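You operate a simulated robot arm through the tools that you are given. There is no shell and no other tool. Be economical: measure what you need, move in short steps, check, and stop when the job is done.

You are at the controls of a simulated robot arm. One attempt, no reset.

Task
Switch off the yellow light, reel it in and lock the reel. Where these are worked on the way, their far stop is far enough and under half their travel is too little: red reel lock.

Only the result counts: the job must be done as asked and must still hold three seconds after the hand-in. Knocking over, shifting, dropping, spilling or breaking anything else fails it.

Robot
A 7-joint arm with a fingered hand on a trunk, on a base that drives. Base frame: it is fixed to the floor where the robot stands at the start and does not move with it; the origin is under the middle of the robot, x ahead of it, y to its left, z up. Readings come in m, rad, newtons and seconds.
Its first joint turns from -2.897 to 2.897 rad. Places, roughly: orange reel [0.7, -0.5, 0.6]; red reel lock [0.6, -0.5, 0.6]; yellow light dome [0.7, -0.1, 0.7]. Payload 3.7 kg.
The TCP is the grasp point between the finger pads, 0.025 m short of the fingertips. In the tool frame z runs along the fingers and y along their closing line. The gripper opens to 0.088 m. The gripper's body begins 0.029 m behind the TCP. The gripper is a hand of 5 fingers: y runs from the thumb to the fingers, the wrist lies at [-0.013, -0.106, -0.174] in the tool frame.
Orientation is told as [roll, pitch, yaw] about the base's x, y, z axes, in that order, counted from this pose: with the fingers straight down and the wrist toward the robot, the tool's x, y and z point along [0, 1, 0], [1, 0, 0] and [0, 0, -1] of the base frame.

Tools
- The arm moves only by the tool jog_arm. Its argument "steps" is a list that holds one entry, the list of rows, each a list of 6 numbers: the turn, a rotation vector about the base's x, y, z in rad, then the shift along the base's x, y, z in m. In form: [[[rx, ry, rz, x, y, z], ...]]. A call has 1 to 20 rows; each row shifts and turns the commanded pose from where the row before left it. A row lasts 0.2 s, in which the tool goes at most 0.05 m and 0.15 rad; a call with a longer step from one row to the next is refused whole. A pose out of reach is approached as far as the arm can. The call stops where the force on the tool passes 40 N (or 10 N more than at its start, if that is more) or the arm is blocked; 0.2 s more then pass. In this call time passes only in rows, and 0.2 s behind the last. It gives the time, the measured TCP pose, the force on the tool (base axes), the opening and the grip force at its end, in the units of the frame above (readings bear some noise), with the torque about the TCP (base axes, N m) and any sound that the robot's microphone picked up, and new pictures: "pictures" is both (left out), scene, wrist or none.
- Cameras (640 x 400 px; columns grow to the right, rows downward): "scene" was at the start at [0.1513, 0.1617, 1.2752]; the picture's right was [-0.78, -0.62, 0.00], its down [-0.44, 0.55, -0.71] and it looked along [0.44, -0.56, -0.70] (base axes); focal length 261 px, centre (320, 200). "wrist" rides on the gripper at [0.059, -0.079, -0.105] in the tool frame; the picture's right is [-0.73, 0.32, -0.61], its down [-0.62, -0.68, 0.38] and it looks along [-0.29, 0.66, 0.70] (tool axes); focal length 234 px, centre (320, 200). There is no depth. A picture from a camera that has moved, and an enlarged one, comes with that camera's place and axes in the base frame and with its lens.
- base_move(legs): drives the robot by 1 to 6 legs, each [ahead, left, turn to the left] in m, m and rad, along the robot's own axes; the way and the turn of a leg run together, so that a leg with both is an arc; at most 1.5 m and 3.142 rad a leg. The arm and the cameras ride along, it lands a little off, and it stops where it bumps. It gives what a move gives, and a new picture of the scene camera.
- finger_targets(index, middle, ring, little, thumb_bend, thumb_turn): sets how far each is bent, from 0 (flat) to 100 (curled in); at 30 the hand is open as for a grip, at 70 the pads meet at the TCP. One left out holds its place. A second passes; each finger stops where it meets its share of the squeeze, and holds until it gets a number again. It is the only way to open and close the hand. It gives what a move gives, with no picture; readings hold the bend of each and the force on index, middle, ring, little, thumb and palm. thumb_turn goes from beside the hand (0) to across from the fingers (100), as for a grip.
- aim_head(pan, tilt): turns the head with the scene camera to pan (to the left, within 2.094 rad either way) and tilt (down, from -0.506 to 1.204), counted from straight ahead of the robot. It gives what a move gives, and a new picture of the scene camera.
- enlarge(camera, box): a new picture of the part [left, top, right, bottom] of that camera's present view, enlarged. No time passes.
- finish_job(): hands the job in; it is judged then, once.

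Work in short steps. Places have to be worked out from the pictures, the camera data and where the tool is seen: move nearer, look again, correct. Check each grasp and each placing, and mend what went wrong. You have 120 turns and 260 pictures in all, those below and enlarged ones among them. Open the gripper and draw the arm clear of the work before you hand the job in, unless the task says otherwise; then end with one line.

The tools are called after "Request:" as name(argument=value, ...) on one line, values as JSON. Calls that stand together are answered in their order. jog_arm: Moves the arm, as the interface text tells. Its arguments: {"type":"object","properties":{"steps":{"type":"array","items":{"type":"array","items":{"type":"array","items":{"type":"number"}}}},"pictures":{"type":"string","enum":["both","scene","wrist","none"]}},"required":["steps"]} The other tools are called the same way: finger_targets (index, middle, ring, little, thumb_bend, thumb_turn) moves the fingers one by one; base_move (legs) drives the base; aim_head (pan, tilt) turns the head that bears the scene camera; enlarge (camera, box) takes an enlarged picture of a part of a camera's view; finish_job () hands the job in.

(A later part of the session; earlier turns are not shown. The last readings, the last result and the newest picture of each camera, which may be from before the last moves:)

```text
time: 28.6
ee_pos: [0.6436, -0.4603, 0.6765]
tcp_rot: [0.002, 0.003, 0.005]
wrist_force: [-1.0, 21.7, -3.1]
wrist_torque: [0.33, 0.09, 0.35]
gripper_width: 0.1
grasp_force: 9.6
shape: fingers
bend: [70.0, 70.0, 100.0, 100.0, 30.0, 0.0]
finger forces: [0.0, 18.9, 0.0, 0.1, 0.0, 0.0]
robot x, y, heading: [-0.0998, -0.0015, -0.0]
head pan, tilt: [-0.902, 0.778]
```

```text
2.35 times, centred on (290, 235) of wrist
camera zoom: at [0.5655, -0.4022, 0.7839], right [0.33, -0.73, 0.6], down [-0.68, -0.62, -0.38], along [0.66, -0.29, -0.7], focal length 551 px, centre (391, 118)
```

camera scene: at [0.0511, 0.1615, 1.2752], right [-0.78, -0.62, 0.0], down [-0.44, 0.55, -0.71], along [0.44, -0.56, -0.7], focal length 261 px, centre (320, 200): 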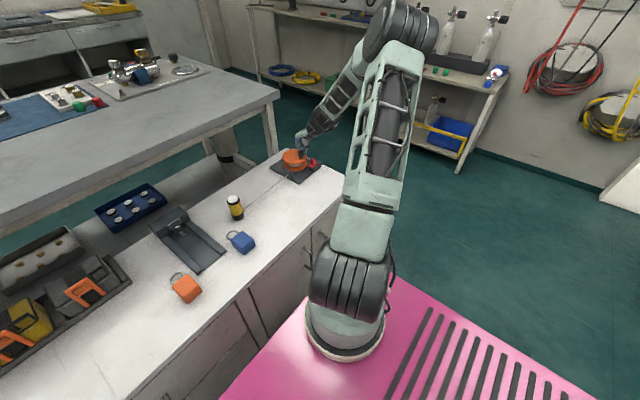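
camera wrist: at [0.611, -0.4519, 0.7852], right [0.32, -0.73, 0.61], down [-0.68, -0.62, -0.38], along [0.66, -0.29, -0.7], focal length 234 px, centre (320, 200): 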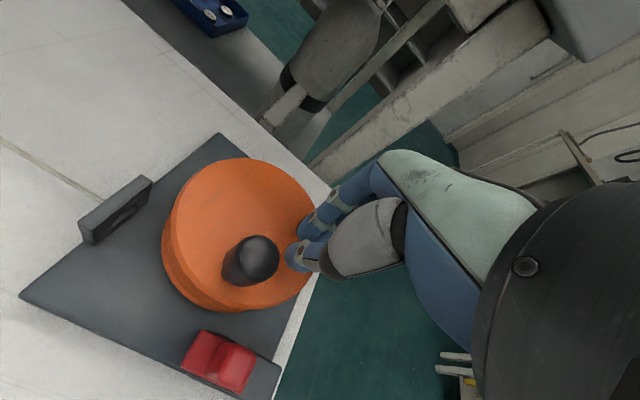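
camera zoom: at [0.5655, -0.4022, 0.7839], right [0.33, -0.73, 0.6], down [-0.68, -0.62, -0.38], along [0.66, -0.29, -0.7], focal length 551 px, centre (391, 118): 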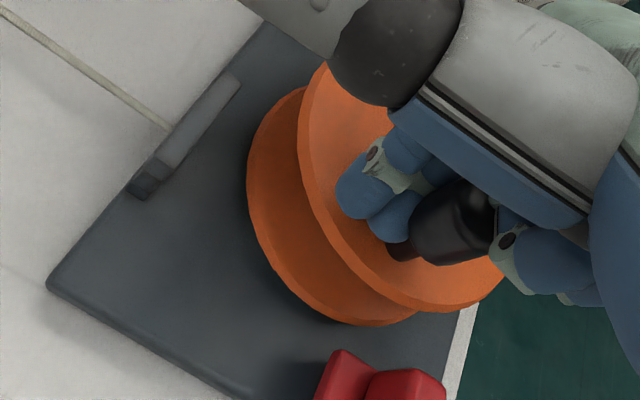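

22 N and no motion: counterclockwise is blocked. I lift, go to the knob's -y side, and test pushing toward +y.

Request:
jog_arm(steps=[[[0, 0, 0, -0.001, 0.008, 0], [0, 0, 0, 0, 0, 0.035], [0, 0, 0, 0, 0, 0.035], [0, 0, 0, 0, -0.035, 0], [0, 0, 0, 0, -0.035, 0], [0, 0, 0, 0, 0, -0.035], [0, 0, 0, 0, 0, -0.03]]], pictures="scene")

Request:
enlarge(camera="wrist", box=[180, 150, 400, 320])

Request:
enlarge(camera="scene", box=[260, 100, 340, 180])

```text
time: 30.1
ee_pos: [0.6409, -0.5274, 0.6817]
tcp_rot: [-0.001, 0.0, -0.002]
wrist_force: [-0.3, -0.3, 0.6]
wrist_torque: [-0.04, -0.01, 0.0]
gripper_width: 0.1003
grasp_force: 0.0
shape: fingers
bend: [70.0, 70.0, 100.0, 100.0, 30.0, 0.0]
finger forces: [0.0, 0.1, 0.0, 0.0, 0.0, 0.0]
robot x, y, heading: [-0.0988, 0.0016, -0.004]
head pan, tilt: [-0.902, 0.778]
camera scene: at [0.0511, 0.1617, 1.2752], right [-0.78, -0.62, 0.0], down [-0.44, 0.55, -0.71], along [0.44, -0.56, -0.7], focal length 261 px, centre (320, 200)
```

scene: 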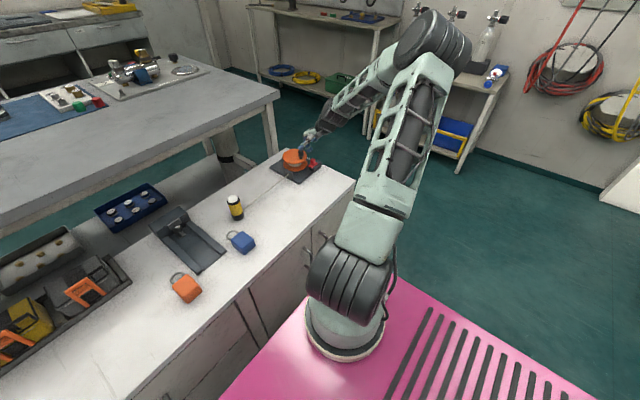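

```text
2.35 times, centred on (290, 235) of wrist
camera zoom: at [0.5627, -0.4688, 0.7882], right [0.32, -0.73, 0.61], down [-0.68, -0.62, -0.38], along [0.66, -0.29, -0.7], focal length 551 px, centre (391, 118)
```

zoom: 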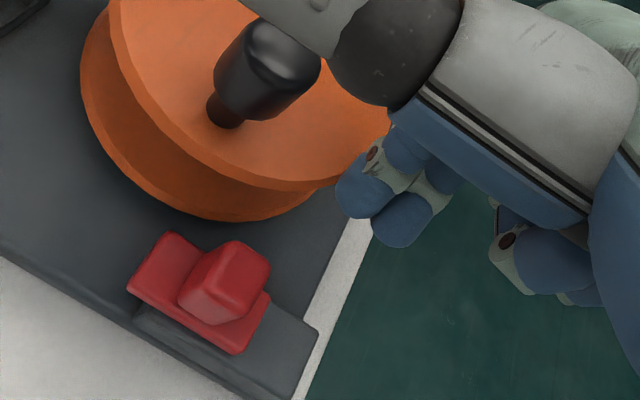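

```text
5.00 times, centred on (300, 140) of scene
camera zoom: at [0.0511, 0.1617, 1.2752], right [-0.78, -0.62, 0.0], down [-0.44, 0.55, -0.71], along [0.44, -0.56, -0.7], focal length 1305 px, centre (420, 500)
```

zoom: 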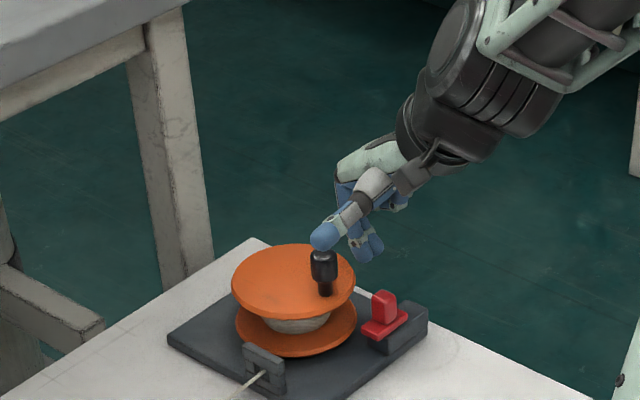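

The peg is on the -y side; the thumb stays above the knob. I push toward +y.

Request:
jog_arm(steps=[[[0, 0, 0, 0.002, 0.014, -0.003], [0, 0, 0, 0, 0.007, 0], [0, 0, 0, 0, 0.005, 0], [0, 0, 0, 0, 0.004, 0], [0, 0, 0, 0, 0.004, 0]]], pictures="none")

Request:
enlarge(camera="wrist", box=[180, 150, 400, 320])

Request:
enlarge(camera="scene", box=[220, 110, 340, 220])

```text
time: 31.4
ee_pos: [0.6444, -0.4955, 0.6788]
tcp_rot: [-0.001, 0.0, -0.005]
wrist_force: [-0.8, -22.2, 0.6]
wrist_torque: [-0.13, -0.01, -0.23]
gripper_width: 0.1007
grasp_force: 10.3
shape: fingers
bend: [70.0, 70.0, 100.0, 100.0, 30.0, 0.0]
finger forces: [20.8, 0.0, 0.0, 0.1, 0.0, 0.0]
robot x, y, heading: [-0.0979, -0.0032, -0.001]
head pan, tilt: [-0.902, 0.778]
```

```text
2.35 times, centred on (290, 235) of wrist
camera zoom: at [0.5655, -0.4367, 0.7851], right [0.32, -0.73, 0.61], down [-0.68, -0.62, -0.38], along [0.66, -0.3, -0.69], focal length 551 px, centre (391, 118)
```

zoom: 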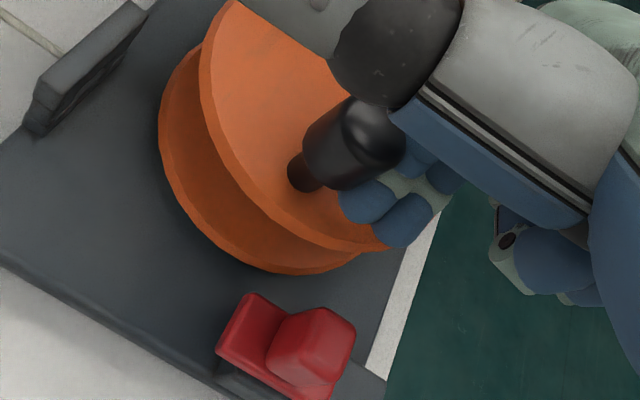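

```text
3.64 times, centred on (280, 165) of scene
camera zoom: at [0.0512, 0.1608, 1.2753], right [-0.79, -0.62, 0.0], down [-0.44, 0.55, -0.71], along [0.44, -0.56, -0.7], focal length 949 px, centre (466, 327)
```

zoom: 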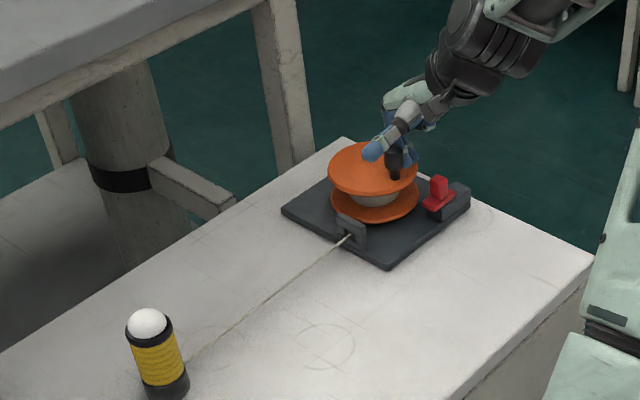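

22 N this way too, no motion: the reel is locked now. The red slider sits at the +y end of its rail (red about y -0.49 to -0.53, rail running to -0.555), so unlocking should mean sliding it toward -y. I lift, re-pinch the thumb, and position on the +y side of the red tab.

Request:
jog_arm(steps=[[[0, 0, 0, 0, -0.01, 0], [0, 0, 0, 0, 0, 0.035], [0, 0, 0, 0, 0, 0.035], [0, 0, 0, -0.016, 0.02, 0], [0, 0, 0, -0.016, 0.02, 0]]], pictures="none")

Request:
finger_targets(thumb_turn=98, thumb_bend=70)

Request:
enlarge(camera="wrist", box=[180, 150, 400, 320])

Request:
enlarge(camera="scene", box=[260, 110, 340, 180])

```text
time: 32.5
ee_pos: [0.6123, -0.4609, 0.7488]
tcp_rot: [0.002, 0.001, 0.0]
wrist_force: [-0.6, -0.3, -0.7]
wrist_torque: [-0.01, 0.02, 0.05]
gripper_width: 0.1002
grasp_force: 0.1
shape: fingers
bend: [70.0, 70.0, 100.0, 100.0, 30.0, 0.0]
finger forces: [0.0, 0.0, 0.0, 0.0, 0.0, 0.1]
robot x, y, heading: [-0.1031, -0.0015, 0.003]
head pan, tilt: [-0.902, 0.778]
```

```text
time: 33.5
ee_pos: [0.6141, -0.46, 0.7478]
tcp_rot: [0.0, 0.0, -0.001]
wrist_force: [-0.5, 0.5, 0.8]
wrist_torque: [-0.04, 0.0, -0.01]
gripper_width: 0.0003
grasp_force: 0.1
shape: fingers
bend: [70.0, 70.0, 100.0, 100.0, 70.0, 100.0]
finger forces: [0.0, 0.1, 0.0, 0.0, 0.1, 0.1]
robot x, y, heading: [-0.0991, -0.0029, -0.004]
head pan, tilt: [-0.902, 0.778]
```

```text
2.35 times, centred on (290, 235) of wrist
camera zoom: at [0.534, -0.402, 0.8546], right [0.32, -0.73, 0.61], down [-0.68, -0.62, -0.38], along [0.66, -0.29, -0.7], focal length 551 px, centre (391, 118)
```

zoom: 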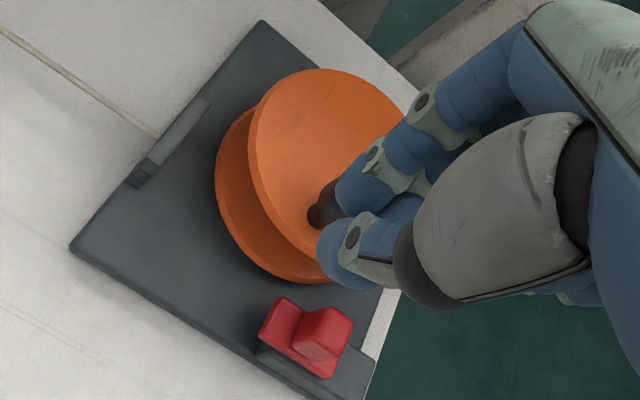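

```text
5.71 times, centred on (300, 145) of scene
camera zoom: at [0.0511, 0.1616, 1.2752], right [-0.78, -0.62, 0.0], down [-0.44, 0.55, -0.71], along [0.44, -0.56, -0.7], focal length 1491 px, centre (434, 514)
```

zoom: 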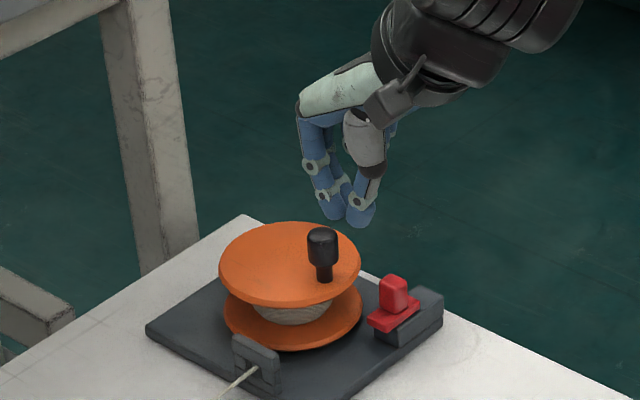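

The fingers' bulge would come close to the crank knob in this orientation. I yaw the hand -90° so thumb and fingers close along y, straddling the tab along its slide direction. I rotate at a safe height.

Request:
jog_arm(steps=[[[0, 0, 0, 0, -0.01, 0.03], [0, 0, -0.15, 0, 0, 0.01], [0, 0, -0.15, 0, 0, 0], [0, 0, -0.15, 0, 0, 0], [0, 0, -0.15, 0, 0, 0], [0, 0, -0.15, 0, 0, 0], [0, 0, -0.15, 0, 0, 0], [0, 0, -0.15, 0, 0, 0], [0, 0, -0.15, 0, 0, 0], [0, 0, -0.15, 0, 0, 0], [0, 0, -0.15, 0, 0, 0], [0, 0, -0.07, 0, -0.02, 0]]], pictures="both")

Request:
finger_targets(index=40, middle=40, thumb_bend=40)

Request:
enlarge(camera="scene", box=[260, 110, 340, 180])

```text
time: 36.1
ee_pos: [0.6126, -0.4917, 0.7897]
tcp_rot: [0.0, 0.001, -1.572]
wrist_force: [0.2, -0.6, -0.2]
wrist_torque: [-0.02, 0.0, -0.01]
gripper_width: 0.0
grasp_force: 0.1
shape: fingers
bend: [70.0, 70.0, 100.0, 100.0, 70.0, 100.0]
finger forces: [0.1, 0.0, 0.1, 0.0, 0.1, 0.0]
robot x, y, heading: [-0.1006, -0.0022, -0.002]
head pan, tilt: [-0.902, 0.778]
camera scene: at [0.051, 0.1618, 1.2752], right [-0.78, -0.62, 0.0], down [-0.44, 0.55, -0.71], along [0.44, -0.56, -0.7], focal length 261 px, centre (320, 200)
camera wrist: at [0.6721, -0.4122, 0.8953], right [-0.73, -0.32, 0.61], down [-0.62, 0.68, -0.38], along [-0.29, -0.66, -0.7], focal length 234 px, centre (320, 200)
```

scene: 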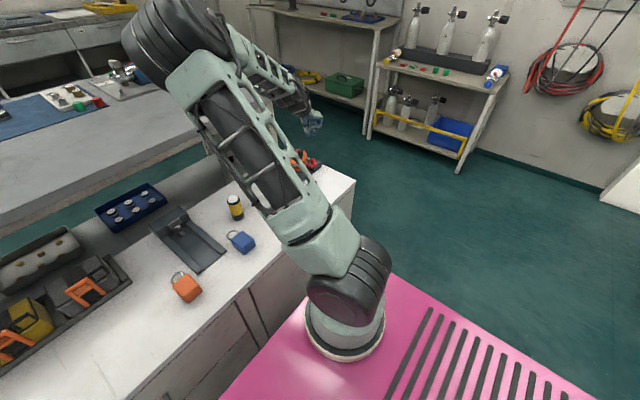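
wrist: 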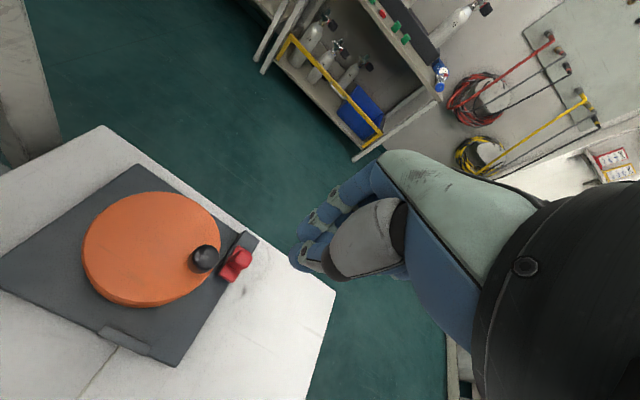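

```text
time: 37.1
ee_pos: [0.6126, -0.4907, 0.7887]
tcp_rot: [-0.001, 0.0, -1.571]
wrist_force: [0.8, -0.7, 0.2]
wrist_torque: [0.0, 0.03, -0.02]
gripper_width: 0.063
grasp_force: 0.1
shape: fingers
bend: [40.0, 40.0, 100.0, 100.0, 40.0, 97.0]
finger forces: [0.0, 0.1, 0.1, 0.0, 0.0, 0.0]
robot x, y, heading: [-0.0958, 0.0039, 0.002]
head pan, tilt: [-0.902, 0.778]
```

```text
5.71 times, centred on (300, 145) of scene
camera zoom: at [0.0512, 0.1616, 1.2752], right [-0.78, -0.62, 0.0], down [-0.44, 0.55, -0.71], along [0.44, -0.56, -0.7], focal length 1491 px, centre (434, 514)
```

zoom: 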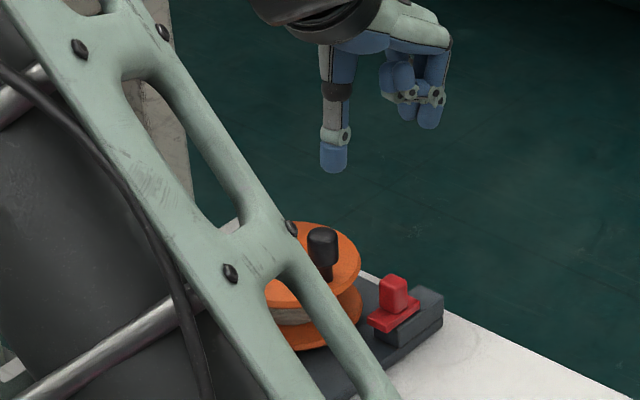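

The tab is at about (0.622, -0.506). I straddle it, descending to TCP z≈0.65, with the last bit slow.

Request:
jog_arm(steps=[[[0, 0, 0, 0.009, -0.015, -0.03], [0, 0, 0, 0, 0, -0.04], [0, 0, 0, 0, 0, -0.03], [0, 0, 0, 0, 0, -0.02], [0, 0, 0, 0, 0, -0.012], [0, 0, 0, 0, 0, -0.007]]], pictures="wrist")

Request:
enlarge(camera="scene", box=[260, 110, 340, 180])

```text
time: 38.5
ee_pos: [0.6207, -0.5065, 0.6511]
tcp_rot: [0.0, 0.0, -1.571]
wrist_force: [-0.3, 0.5, -1.1]
wrist_torque: [-0.02, 0.05, -0.05]
gripper_width: 0.0633
grasp_force: 0.0
shape: fingers
bend: [40.0, 40.0, 100.0, 100.0, 40.0, 97.0]
finger forces: [0.1, 0.0, 0.1, 0.0, 0.0, 0.0]
robot x, y, heading: [-0.099, -0.0034, -0.001]
head pan, tilt: [-0.902, 0.778]
camera wrist: at [0.6797, -0.427, 0.7563], right [-0.73, -0.32, 0.61], down [-0.62, 0.68, -0.38], along [-0.29, -0.66, -0.7], focal length 234 px, centre (320, 200)
```

wrist: 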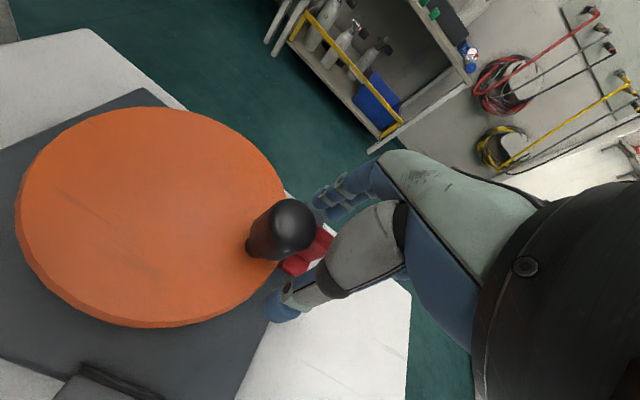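

```text
5.71 times, centred on (300, 145) of scene
camera zoom: at [0.0511, 0.1616, 1.2752], right [-0.78, -0.62, 0.0], down [-0.44, 0.55, -0.71], along [0.44, -0.56, -0.7], focal length 1491 px, centre (434, 514)
```

zoom: 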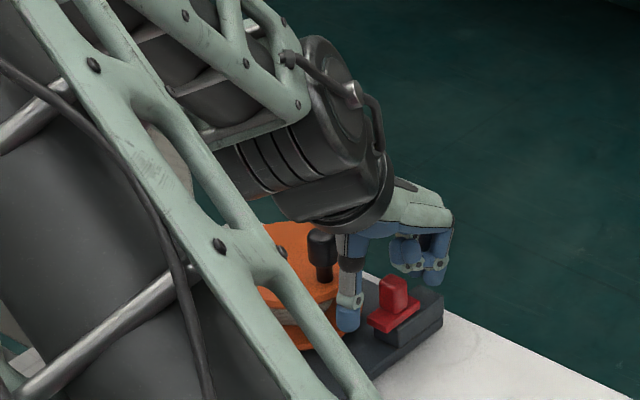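

Straddling the tab nicely. I close thumb and fingers on it.

Request:
finger_targets(index=66, middle=66, thumb_bend=66)

Request:
enlarge(camera="scene", box=[280, 120, 340, 180])

```text
time: 39.5
ee_pos: [0.6208, -0.5064, 0.6504]
tcp_rot: [0.001, 0.001, -1.571]
wrist_force: [0.2, -6.8, 0.1]
wrist_torque: [-0.1, -0.02, -0.03]
gripper_width: 0.012
grasp_force: 3.1
shape: fingers
bend: [62.0, 63.0, 100.0, 100.0, 66.0, 100.0]
finger forces: [3.0, 3.1, 0.0, 0.1, 0.1, 0.0]
robot x, y, heading: [-0.1034, -0.0018, -0.003]
head pan, tilt: [-0.902, 0.778]
```

```text
6.67 times, centred on (310, 150) of scene
camera zoom: at [0.0512, 0.1614, 1.2752], right [-0.78, -0.62, 0.0], down [-0.44, 0.55, -0.71], along [0.44, -0.56, -0.7], focal length 1739 px, centre (387, 533)
```

zoom: 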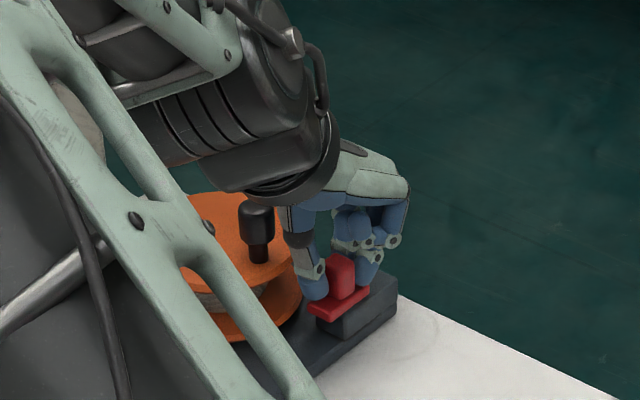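

The fingers press the tab toward +y and it sits at its stop there. Now I drag it toward -y in small rows.

Request:
jog_arm(steps=[[[0, 0, 0, 0, -0.006, 0], [0, 0, 0, 0, -0.006, 0], [0, 0, 0, 0, -0.006, 0], [0, 0, 0, 0, -0.006, 0]]], pictures="none")

Request:
enlarge(camera="scene", box=[280, 120, 340, 180])

```text
time: 40.5
ee_pos: [0.6206, -0.5295, 0.6503]
tcp_rot: [-0.003, 0.0, -1.572]
wrist_force: [-0.9, 0.0, -0.3]
wrist_torque: [0.02, -0.04, -0.06]
gripper_width: 0.0116
grasp_force: 1.1
shape: fingers
bend: [65.0, 65.0, 100.0, 100.0, 63.0, 100.0]
finger forces: [0.8, 0.7, 0.0, 0.1, 2.0, 0.1]
robot x, y, heading: [-0.1009, 0.0032, -0.005]
head pan, tilt: [-0.902, 0.778]
```

```text
6.67 times, centred on (310, 150) of scene
camera zoom: at [0.0511, 0.1617, 1.2752], right [-0.78, -0.62, 0.0], down [-0.44, 0.55, -0.71], along [0.44, -0.56, -0.7], focal length 1739 px, centre (387, 533)
```

zoom: 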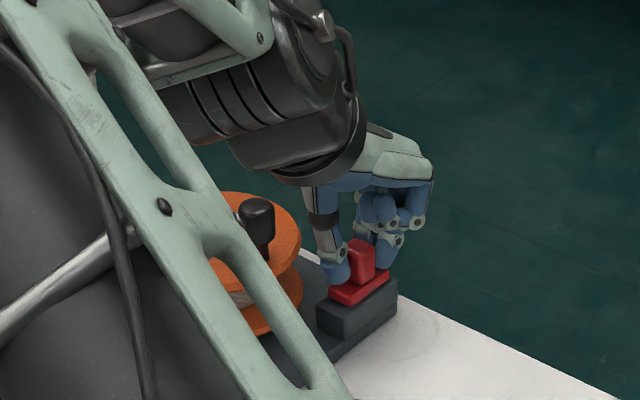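

It slides. I continue until it meets its stop.

Request:
jog_arm(steps=[[[0, 0, 0, 0, -0.005, 0], [0, 0, 0, 0, -0.005, 0], [0, 0, 0, 0, -0.004, 0]]], pictures="none")

Request:
enlarge(camera="scene", box=[280, 120, 340, 180])

```text
time: 41.4
ee_pos: [0.6216, -0.5441, 0.6516]
tcp_rot: [0.0, 0.0, -1.569]
wrist_force: [-0.2, 9.4, 3.8]
wrist_torque: [0.22, 0.03, 0.01]
gripper_width: 0.0187
grasp_force: 3.9
shape: fingers
bend: [66.0, 66.0, 100.0, 100.0, 58.0, 100.0]
finger forces: [0.1, 0.1, 0.0, 0.0, 8.2, 0.1]
robot x, y, heading: [-0.1018, 0.003, -0.003]
head pan, tilt: [-0.902, 0.778]
```

```text
6.67 times, centred on (310, 150) of scene
camera zoom: at [0.051, 0.162, 1.2752], right [-0.78, -0.62, 0.0], down [-0.44, 0.55, -0.71], along [0.44, -0.56, -0.7], focal length 1739 px, centre (387, 533)
```

zoom: 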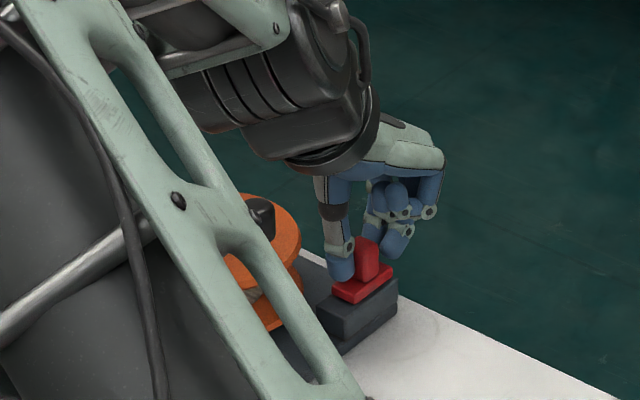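

The slider is at its other stop (unlocked). I release, lift, and go above the crank knob with the hand still yawed -90°, so the closing line is tangential there.

Request:
finger_targets(index=40, middle=40, thumb_bend=40)

Request:
jog_arm(steps=[[[0, 0, 0, 0, 0, 0.03], [0, 0, 0, 0, 0, 0.04], [0, 0, 0, 0, 0, 0.04], [0, 0, 0, 0.011, 0.022, 0], [0, 0, 0, 0.011, 0.022, 0], [0, 0, 0, 0.011, 0.022, 0]]], pictures="wrist")

Request:
enlarge(camera="wrist", box=[160, 170, 360, 310])

```text
time: 42.4
ee_pos: [0.6211, -0.5433, 0.6509]
tcp_rot: [-0.001, 0.0, -1.57]
wrist_force: [-0.9, -0.2, -0.9]
wrist_torque: [-0.05, 0.01, -0.01]
gripper_width: 0.0632
grasp_force: 0.1
shape: fingers
bend: [40.0, 40.0, 100.0, 100.0, 40.0, 97.0]
finger forces: [0.0, 0.1, 0.0, 0.0, 0.0, 0.1]
robot x, y, heading: [-0.0979, -0.0003, 0.002]
head pan, tilt: [-0.902, 0.778]
```

```text
time: 43.8
ee_pos: [0.6536, -0.478, 0.759]
tcp_rot: [-0.001, 0.001, -1.572]
wrist_force: [1.1, 0.0, 0.3]
wrist_torque: [-0.01, -0.05, -0.02]
gripper_width: 0.0634
grasp_force: 0.1
shape: fingers
bend: [40.0, 40.0, 100.0, 100.0, 40.0, 97.0]
finger forces: [0.0, 0.1, 0.0, 0.0, 0.1, 0.1]
robot x, y, heading: [-0.0987, 0.0026, -0.006]
head pan, tilt: [-0.902, 0.778]
camera wrist: at [0.7137, -0.3992, 0.8646], right [-0.73, -0.32, 0.61], down [-0.62, 0.68, -0.38], along [-0.29, -0.66, -0.7], focal length 234 px, centre (320, 200)
```

wrist: 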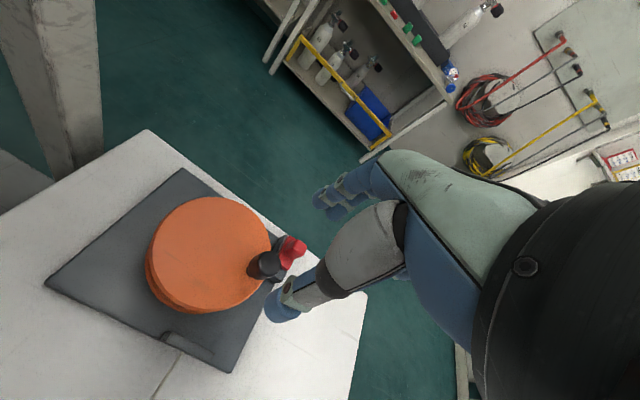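

```text
2.86 times, centred on (260, 240) of wrist
camera zoom: at [0.7137, -0.3992, 0.8646], right [-0.73, -0.32, 0.61], down [-0.62, 0.68, -0.38], along [-0.29, -0.66, -0.7], focal length 669 px, centre (491, 86)
```

zoom: 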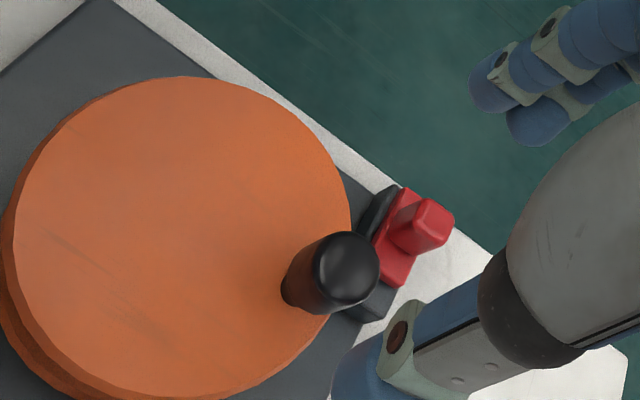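

The lock is open. Knob ≈ (0.656, -0.476), axis ≈ (0.692, -0.477). I descend over the knob and close on it.

Request:
jog_arm(steps=[[[0, 0, 0, 0.002, 0.002, -0.03], [0, 0, 0, 0, 0, -0.03], [0, 0, 0, 0, 0, -0.014], [0, 0, 0, 0, 0, -0.007]]], pictures="none")

Request:
finger_targets(index=69, middle=69, thumb_bend=69)

Request:
enlarge(camera="wrist", box=[160, 150, 400, 320])

```text
time: 44.8
ee_pos: [0.6582, -0.4757, 0.6808]
tcp_rot: [0.0, 0.001, -1.572]
wrist_force: [-0.2, -0.3, -0.8]
wrist_torque: [0.01, 0.02, 0.0]
gripper_width: 0.0633
grasp_force: 0.1
shape: fingers
bend: [40.0, 40.0, 100.0, 100.0, 40.0, 97.0]
finger forces: [0.0, 0.1, 0.0, 0.0, 0.0, 0.0]
robot x, y, heading: [-0.1007, 0.0014, -0.0]
head pan, tilt: [-0.902, 0.778]
```

```text
time: 45.8
ee_pos: [0.6566, -0.4766, 0.6807]
tcp_rot: [0.001, 0.0, -1.571]
wrist_force: [0.6, -0.1, -2.2]
wrist_torque: [-0.02, -0.02, 0.0]
gripper_width: 0.0084
grasp_force: 3.6
shape: fingers
bend: [66.0, 66.0, 100.0, 100.0, 65.0, 100.0]
finger forces: [1.8, 2.1, 0.1, 0.0, 3.4, 0.1]
robot x, y, heading: [-0.0966, -0.0007, -0.0]
head pan, tilt: [-0.902, 0.778]
```

```text
2.35 times, centred on (280, 235) of wrist
camera zoom: at [0.7171, -0.3974, 0.786], right [-0.73, -0.32, 0.61], down [-0.62, 0.68, -0.38], along [-0.29, -0.66, -0.7], focal length 551 px, centre (414, 118)
```

zoom: 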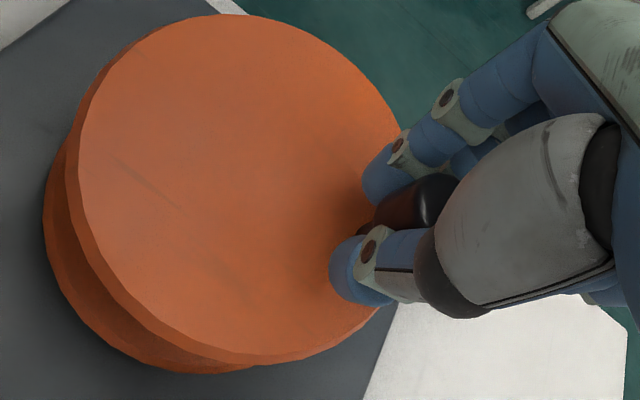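

The knob is held with tangential closing. I crank 40° counterclockwise with the hand turning along.

Request:
jog_arm(steps=[[[0, 0, 0.14, 0.0004, -0.0051, 0], [0, 0, 0.14, 0.0011, -0.005, 0], [0, 0, 0.14, 0.0017, -0.0048, 0], [0, 0, 0.14, 0.0024, -0.0045, 0], [0, 0, 0.14, 0.003, -0.0041, 0]]], pictures="scene")

Request:
enlarge(camera="wrist", box=[160, 150, 400, 320])

Request:
enlarge(camera="scene", box=[200, 120, 340, 230])

```text
time: 47.0
ee_pos: [0.6678, -0.4973, 0.6782]
tcp_rot: [0.0, 0.003, -0.865]
wrist_force: [-2.5, 29.0, 4.4]
wrist_torque: [-0.02, 0.07, -0.3]
gripper_width: 0.0238
grasp_force: 14.5
shape: fingers
bend: [69.0, 69.0, 100.0, 100.0, 57.0, 90.0]
finger forces: [0.0, 0.0, 0.0, 0.0, 28.3, 0.1]
robot x, y, heading: [-0.1, -0.0002, 0.002]
head pan, tilt: [-0.902, 0.778]
camera scene: at [0.0508, 0.1629, 1.2751], right [-0.78, -0.62, 0.0], down [-0.44, 0.55, -0.71], along [0.44, -0.56, -0.7], focal length 261 px, centre (320, 200)
```

scene: 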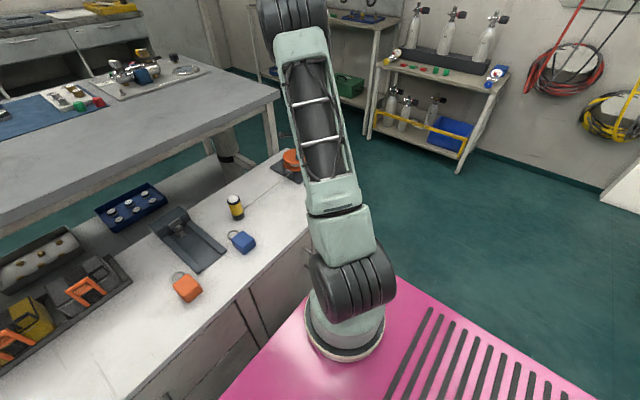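

```text
2.35 times, centred on (280, 235) of wrist
camera zoom: at [0.6617, -0.3988, 0.7844], right [-0.34, -0.72, 0.61], down [-0.92, 0.11, -0.38], along [0.21, -0.69, -0.7], focal length 551 px, centre (414, 118)
```

zoom: 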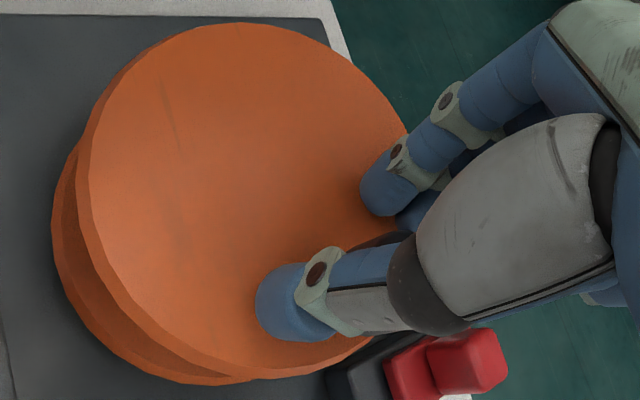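

```text
3.64 times, centred on (270, 175) of scene
camera zoom: at [0.0508, 0.1629, 1.2751], right [-0.78, -0.62, 0.0], down [-0.44, 0.55, -0.71], along [0.44, -0.56, -0.7], focal length 949 px, centre (502, 291)
```

zoom: 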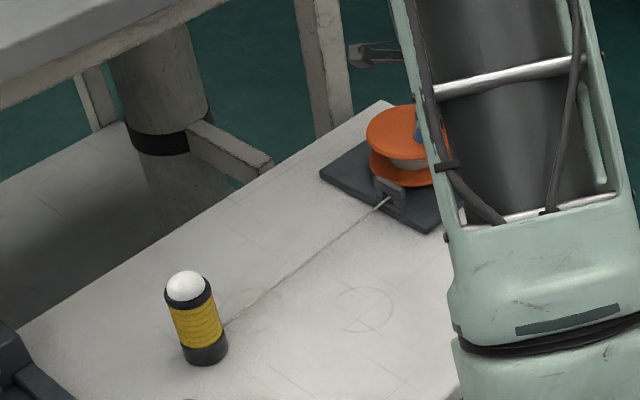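

28 N on the thumb and no turn, so counterclockwise is blocked by the ratchet or drum. I go back and try clockwise.

Request:
jog_arm(steps=[[[0, 0, -0.14, -0.003, 0.0041, 0], [0, 0, -0.14, -0.0024, 0.0045, 0], [0, 0, -0.14, -0.0017, 0.0048, 0], [0, 0, -0.14, -0.0011, 0.005, 0], [0, 0, -0.14, -0.0004, 0.0051, 0], [0, 0, 0, 0.0004, 0.0051, 0], [0, 0, 0, 0.0011, 0.005, 0], [0, 0, 0, 0.0017, 0.0048, 0]]], pictures="none")

Request:
enlarge(camera="wrist", box=[160, 150, 400, 320])

Request:
enlarge(camera="scene", box=[200, 120, 340, 230])

```text
time: 48.8
ee_pos: [0.6604, -0.4623, 0.6795]
tcp_rot: [0.001, 0.002, -1.57]
wrist_force: [0.9, -1.6, -3.5]
wrist_torque: [-0.04, 0.02, -0.05]
gripper_width: 0.006
grasp_force: 4.3
shape: fingers
bend: [66.0, 67.0, 100.0, 100.0, 67.0, 98.0]
finger forces: [2.1, 2.8, 0.0, 0.1, 3.4, 0.1]
robot x, y, heading: [-0.1005, 0.0028, 0.004]
head pan, tilt: [-0.902, 0.778]
```

```text
2.35 times, centred on (280, 235) of wrist
camera zoom: at [0.7197, -0.384, 0.7857], right [-0.73, -0.32, 0.61], down [-0.62, 0.68, -0.38], along [-0.29, -0.66, -0.7], focal length 551 px, centre (414, 118)
```

zoom: 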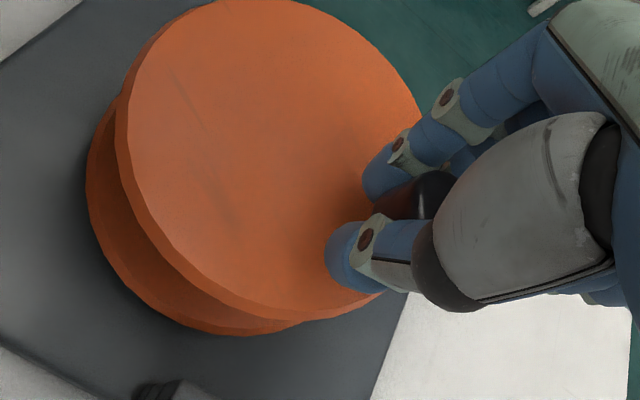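

```text
3.64 times, centred on (270, 175) of scene
camera zoom: at [0.0512, 0.1615, 1.2752], right [-0.78, -0.62, 0.0], down [-0.44, 0.55, -0.71], along [0.44, -0.56, -0.7], focal length 949 px, centre (502, 291)
```

zoom: 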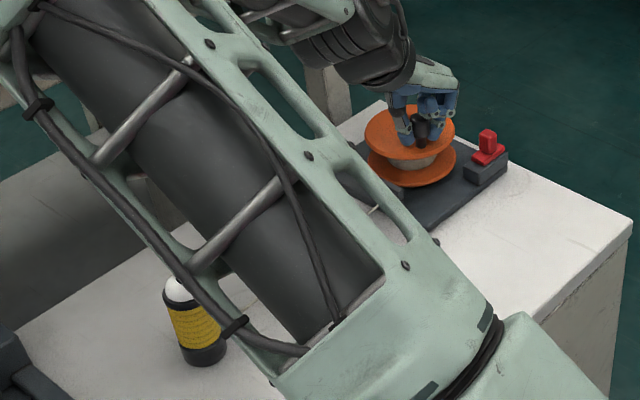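

Clockwise it turns easily. I tighten slightly and continue clockwise with the hand at fixed orientation.

Request:
finger_targets(index=72, middle=72, thumb_bend=72)

Request:
jog_arm(steps=[[[0, 0, 0, 0.0038, 0.0066, 0], [0, 0, 0, 0.0051, 0.0057, 0], [0, 0, 0, 0.0062, 0.0045, 0], [0, 0, 0, 0.007, 0.0031, 0], [0, 0, 0, 0.0075, 0.0016, 0], [0, 0, 0, 0.0076, 0, 0]]], pictures="scene")

Request:
enlarge(camera="wrist", box=[160, 150, 400, 320])

Request:
enlarge(camera="scene", box=[200, 120, 340, 230])

```text
time: 49.8
ee_pos: [0.6612, -0.4629, 0.6802]
tcp_rot: [0.0, 0.001, -1.57]
wrist_force: [2.0, -1.7, -8.3]
wrist_torque: [0.03, -0.02, -0.01]
gripper_width: 0.0042
grasp_force: 8.1
shape: fingers
bend: [71.0, 67.0, 100.0, 100.0, 68.0, 98.0]
finger forces: [4.9, 5.1, 0.0, 0.1, 6.2, 0.1]
robot x, y, heading: [-0.0963, -0.0022, -0.001]
head pan, tilt: [-0.902, 0.778]
```

```text
time: 51.1
ee_pos: [0.697, -0.4424, 0.6801]
tcp_rot: [0.0, 0.001, -1.569]
wrist_force: [-4.5, -7.8, -8.3]
wrist_torque: [-0.08, 0.08, -0.07]
gripper_width: 0.0
grasp_force: 8.3
shape: fingers
bend: [71.0, 65.0, 100.0, 100.0, 72.0, 97.0]
finger forces: [3.3, 9.0, 0.1, 0.1, 4.2, 0.1]
robot x, y, heading: [-0.1036, -0.0004, -0.002]
head pan, tilt: [-0.902, 0.778]
camera scene: at [0.0513, 0.1613, 1.2752], right [-0.78, -0.62, 0.0], down [-0.44, 0.55, -0.71], along [0.44, -0.56, -0.7], focal length 261 px, centre (320, 200)
```

scene: 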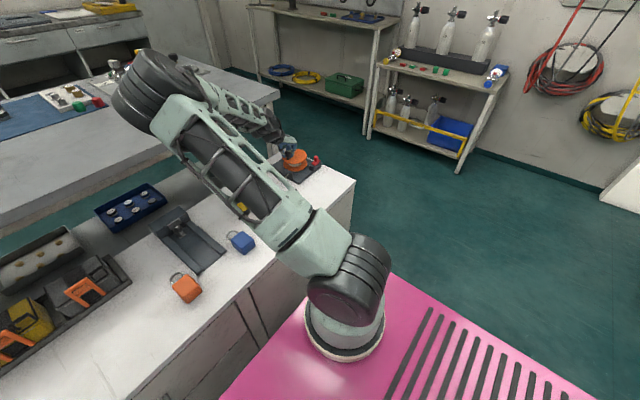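

```text
2.35 times, centred on (280, 235) of wrist
camera zoom: at [0.7566, -0.3631, 0.7854], right [-0.73, -0.32, 0.61], down [-0.62, 0.68, -0.38], along [-0.29, -0.66, -0.7], focal length 551 px, centre (414, 118)
```

zoom: 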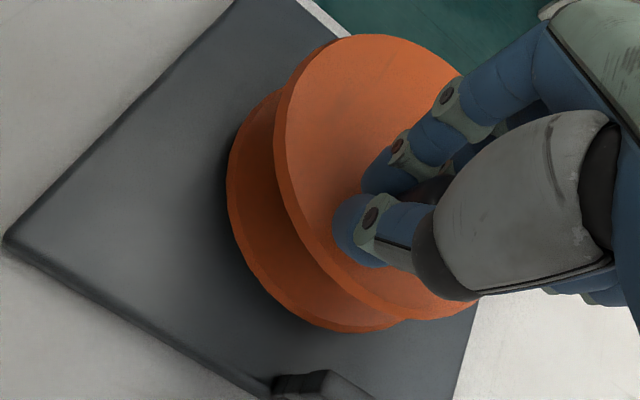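

```text
3.64 times, centred on (270, 175) of scene
camera zoom: at [0.0513, 0.1613, 1.2752], right [-0.78, -0.62, 0.0], down [-0.44, 0.55, -0.71], along [0.44, -0.56, -0.7], focal length 949 px, centre (502, 291)
```

zoom: 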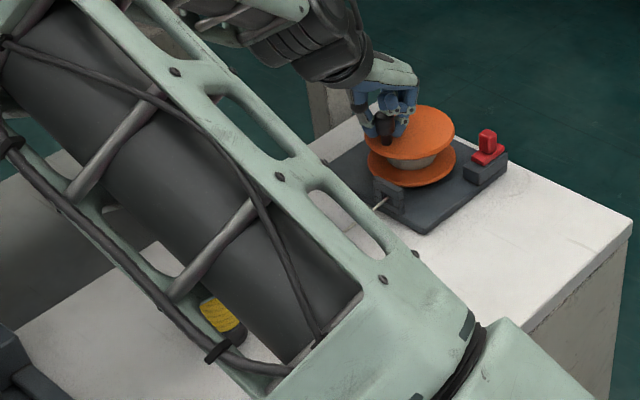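

The knob turned to about 75° and the light moved toward the reel, so clockwise reels in. The fixed orientation slips, though, so I'll turn the hand with the crank in half-turn strokes. I release, lift, drive the base forward for reach, then look.

Request:
finger_targets(index=40, middle=40, thumb_bend=40)

Request:
jog_arm(steps=[[[0, 0, 0, 0, 0, 0.03], [0, 0, 0, 0, 0, 0.04], [0, 0, 0, 0, 0, 0.03], [0, 0, 0.15, -0.03, 0, 0], [0, 0, 0.15, -0.03, 0, 0], [0, 0, 0.15, -0.03, 0, 0], [0, 0, 0.15, 0, 0, 0], [0, 0, 0.15, 0, 0, 0], [0, 0, 0.15, 0, 0, 0], [0, 0, 0.15, 0, 0, 0], [0, 0, 0.15, 0, 0, 0], [0, 0, 0.15, 0, 0, 0], [0, 0, 0.15, 0, 0, 0], [0, 0, 0.15, 0, 0, 0]]], pictures="none")

Request:
base_move(legs=[[0.09, 0, 0]])

Request:
enlarge(camera="scene", box=[220, 120, 340, 230])

Request:
enlarge(camera="wrist", box=[120, 130, 400, 320])

```text
time: 52.1
ee_pos: [0.6968, -0.4412, 0.6791]
tcp_rot: [-0.001, 0.0, -1.571]
wrist_force: [-0.7, 0.2, 0.1]
wrist_torque: [0.0, 0.01, 0.01]
gripper_width: 0.0628
grasp_force: 0.0
shape: fingers
bend: [40.0, 40.0, 100.0, 100.0, 40.0, 100.0]
finger forces: [0.0, 0.0, 0.1, 0.0, 0.0, 0.1]
robot x, y, heading: [-0.099, -0.0009, -0.001]
head pan, tilt: [-0.902, 0.778]
```

```text
time: 55.1
ee_pos: [0.6083, -0.4418, 0.7796]
tcp_rot: [-0.001, 0.0, 0.082]
wrist_force: [0.1, -0.1, -0.1]
wrist_torque: [-0.01, 0.05, -0.02]
gripper_width: 0.0632
grasp_force: 0.0
shape: fingers
bend: [40.0, 40.0, 100.0, 100.0, 40.0, 100.0]
finger forces: [0.0, 0.1, 0.1, 0.0, 0.0, 0.0]
robot x, y, heading: [-0.1007, 0.0014, -0.001]
head pan, tilt: [-0.902, 0.778]
```

```text
time: 56.3
ee_pos: [0.7005, -0.4424, 0.7785]
tcp_rot: [0.001, 0.0, 0.08]
wrist_force: [-0.1, 0.2, 0.6]
wrist_torque: [-0.02, -0.01, -0.02]
gripper_width: 0.0628
grasp_force: 0.1
shape: fingers
bend: [40.0, 40.0, 100.0, 100.0, 40.0, 100.0]
finger forces: [0.0, 0.0, 0.0, 0.0, 0.0, 0.0]
robot x, y, heading: [-0.0062, 0.0022, -0.003]
head pan, tilt: [-0.902, 0.778]
camera scene: at [0.144, 0.1613, 1.2752], right [-0.79, -0.62, 0.0], down [-0.43, 0.55, -0.71], along [0.44, -0.56, -0.7], focal length 261 px, centre (320, 200)
```

scene: 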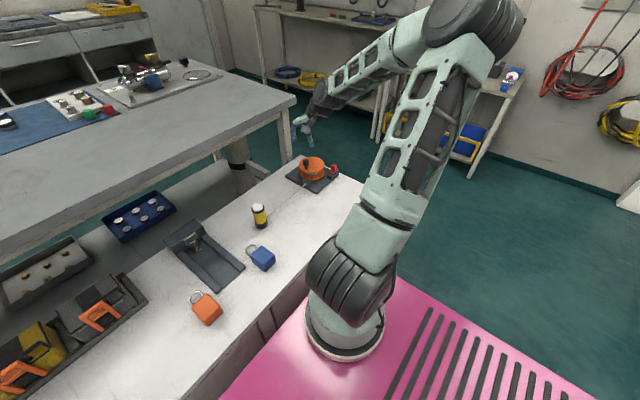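

```text
3.64 times, centred on (280, 175) of scene
camera zoom: at [0.144, 0.1613, 1.2752], right [-0.79, -0.62, 0.0], down [-0.43, 0.55, -0.71], along [0.44, -0.56, -0.7], focal length 949 px, centre (466, 291)
```

zoom: 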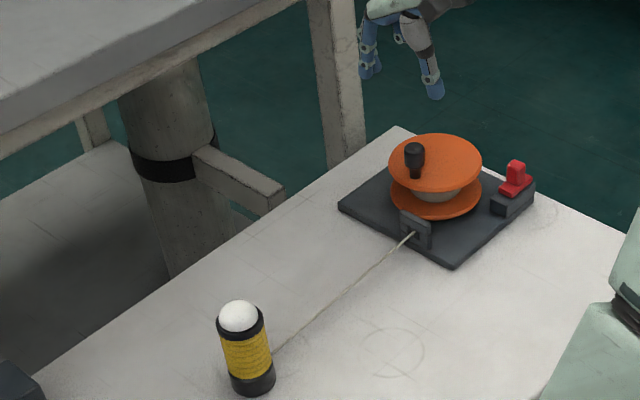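

```text
2.11 times, centred on (260, 225) of wrist
camera zoom: at [0.6174, -0.3899, 0.8855], right [0.38, -0.7, 0.61], down [-0.63, -0.67, -0.38], along [0.68, -0.24, -0.7], focal length 493 px, centre (446, 147)
```

zoom: 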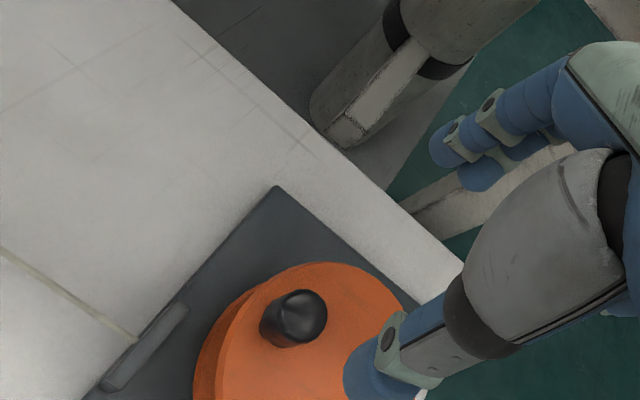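

The light has moved about 2.5 cm in. The knob is now at about (0.685, -0.439), nearly 80° round. I grip it with the hand at yaw ≈ 0 (tangential).

Request:
jog_arm(steps=[[[0, 0, 0, -0.0155, 0.0034, -0.02], [0, 0, 0, 0, 0, -0.035], [0, 0, 0, 0, 0, -0.028], [0, 0, 0, 0, 0, -0.016]]], pictures="none")

Request:
finger_targets(index=69, middle=69, thumb_bend=69)

Request:
enlarge(camera="wrist", box=[160, 150, 400, 320])

```text
time: 57.3
ee_pos: [0.6842, -0.4394, 0.6789]
tcp_rot: [-0.001, 0.001, 0.08]
wrist_force: [-0.4, -0.1, 0.1]
wrist_torque: [-0.01, 0.0, -0.01]
gripper_width: 0.0629
grasp_force: 0.0
shape: fingers
bend: [40.0, 40.0, 100.0, 100.0, 40.0, 100.0]
finger forces: [0.0, 0.0, 0.1, 0.0, 0.0, 0.0]
robot x, y, heading: [-0.0062, 0.0018, -0.001]
head pan, tilt: [-0.902, 0.778]
```

```text
time: 58.3
ee_pos: [0.685, -0.4389, 0.6794]
tcp_rot: [-0.001, -0.001, 0.078]
wrist_force: [0.0, 1.0, -2.5]
wrist_torque: [0.03, -0.03, -0.02]
gripper_width: 0.0074
grasp_force: 3.6
shape: fingers
bend: [66.0, 66.0, 100.0, 100.0, 65.0, 100.0]
finger forces: [2.0, 2.1, 0.0, 0.0, 2.4, 0.0]
robot x, y, heading: [-0.0107, 0.0009, -0.003]
head pan, tilt: [-0.902, 0.778]
```

```text
2.35 times, centred on (280, 235) of wrist
camera zoom: at [0.6018, -0.3871, 0.7849], right [0.38, -0.7, 0.61], down [-0.63, -0.67, -0.38], along [0.68, -0.24, -0.7], focal length 551 px, centre (414, 118)
```

zoom: 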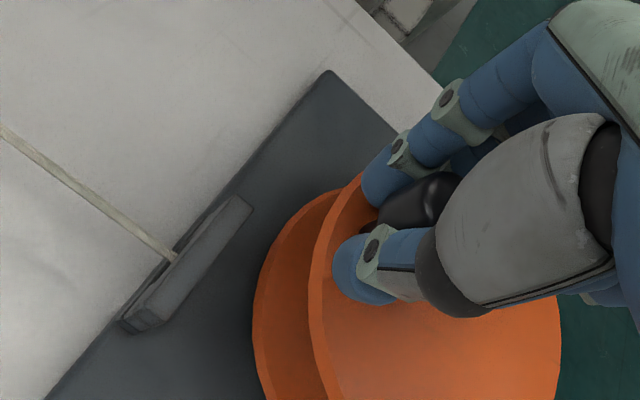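

Evenly gripped by index, middle and thumb. I do the clockwise stroke from ~80° to ~184°, hand turning with it.

Request:
jog_arm(steps=[[[0, 0, -0.14, 0.0052, 0.0005, 0], [0, 0, -0.14, 0.0052, -0.0002, 0], [0, 0, -0.14, 0.0052, -0.0009, 0], [0, 0, -0.14, 0.005, -0.0016, 0], [0, 0, -0.14, 0.0047, -0.0023, 0], [0, 0, -0.14, 0.0043, -0.0029, 0], [0, 0, -0.14, 0.0039, -0.0035, 0], [0, 0, -0.14, 0.0034, -0.004, 0], [0, 0, -0.14, 0.0028, -0.0044, 0], [0, 0, -0.14, 0.0021, -0.0048, 0], [0, 0, -0.14, 0.0014, -0.005, 0], [0, 0, -0.14, 0.0007, -0.0052, 0], [0, 0, -0.14, 0, -0.0052, 0]]], pictures="scene")

Request:
enlarge(camera="wrist", box=[160, 150, 400, 320])

Request:
enlarge(camera="scene", box=[220, 120, 340, 230])

```text
time: 61.1
ee_pos: [0.729, -0.4783, 0.6796]
tcp_rot: [-0.001, 0.0, -1.744]
wrist_force: [4.9, -0.9, -1.0]
wrist_torque: [0.0, -0.07, 0.02]
gripper_width: 0.0082
grasp_force: 4.7
shape: fingers
bend: [67.0, 67.0, 100.0, 100.0, 65.0, 100.0]
finger forces: [3.8, 1.6, 0.0, 0.0, 3.5, 0.0]
robot x, y, heading: [-0.008, -0.0019, 0.002]
head pan, tilt: [-0.902, 0.778]
camera scene: at [0.1442, 0.1613, 1.2752], right [-0.79, -0.62, 0.0], down [-0.44, 0.55, -0.71], along [0.44, -0.56, -0.7], focal length 261 px, centre (320, 200)
```

scene: 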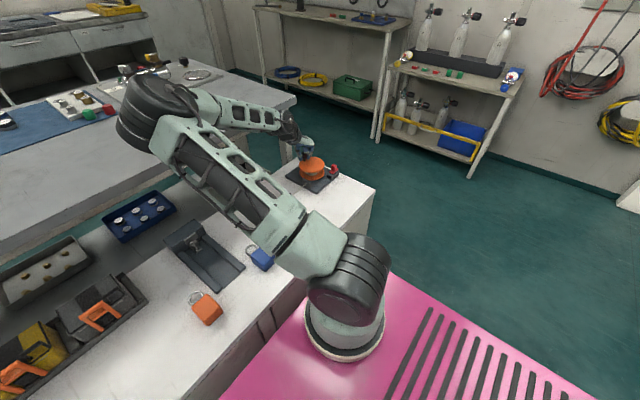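

```text
2.35 times, centred on (280, 235) of wrist
camera zoom: at [0.8008, -0.4103, 0.7861], right [-0.77, -0.19, 0.61], down [-0.5, 0.78, -0.38], along [-0.4, -0.6, -0.7], focal length 551 px, centre (414, 118)
```

zoom: 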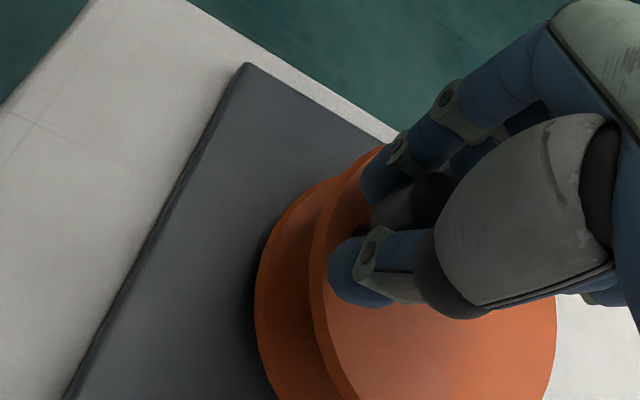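

```text
3.64 times, centred on (280, 175) of scene
camera zoom: at [0.1442, 0.1613, 1.2752], right [-0.79, -0.62, 0.0], down [-0.44, 0.55, -0.71], along [0.44, -0.56, -0.7], focal length 949 px, centre (466, 291)
```

zoom: 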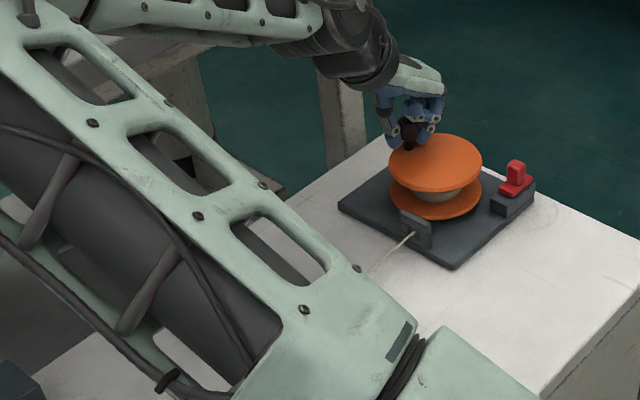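

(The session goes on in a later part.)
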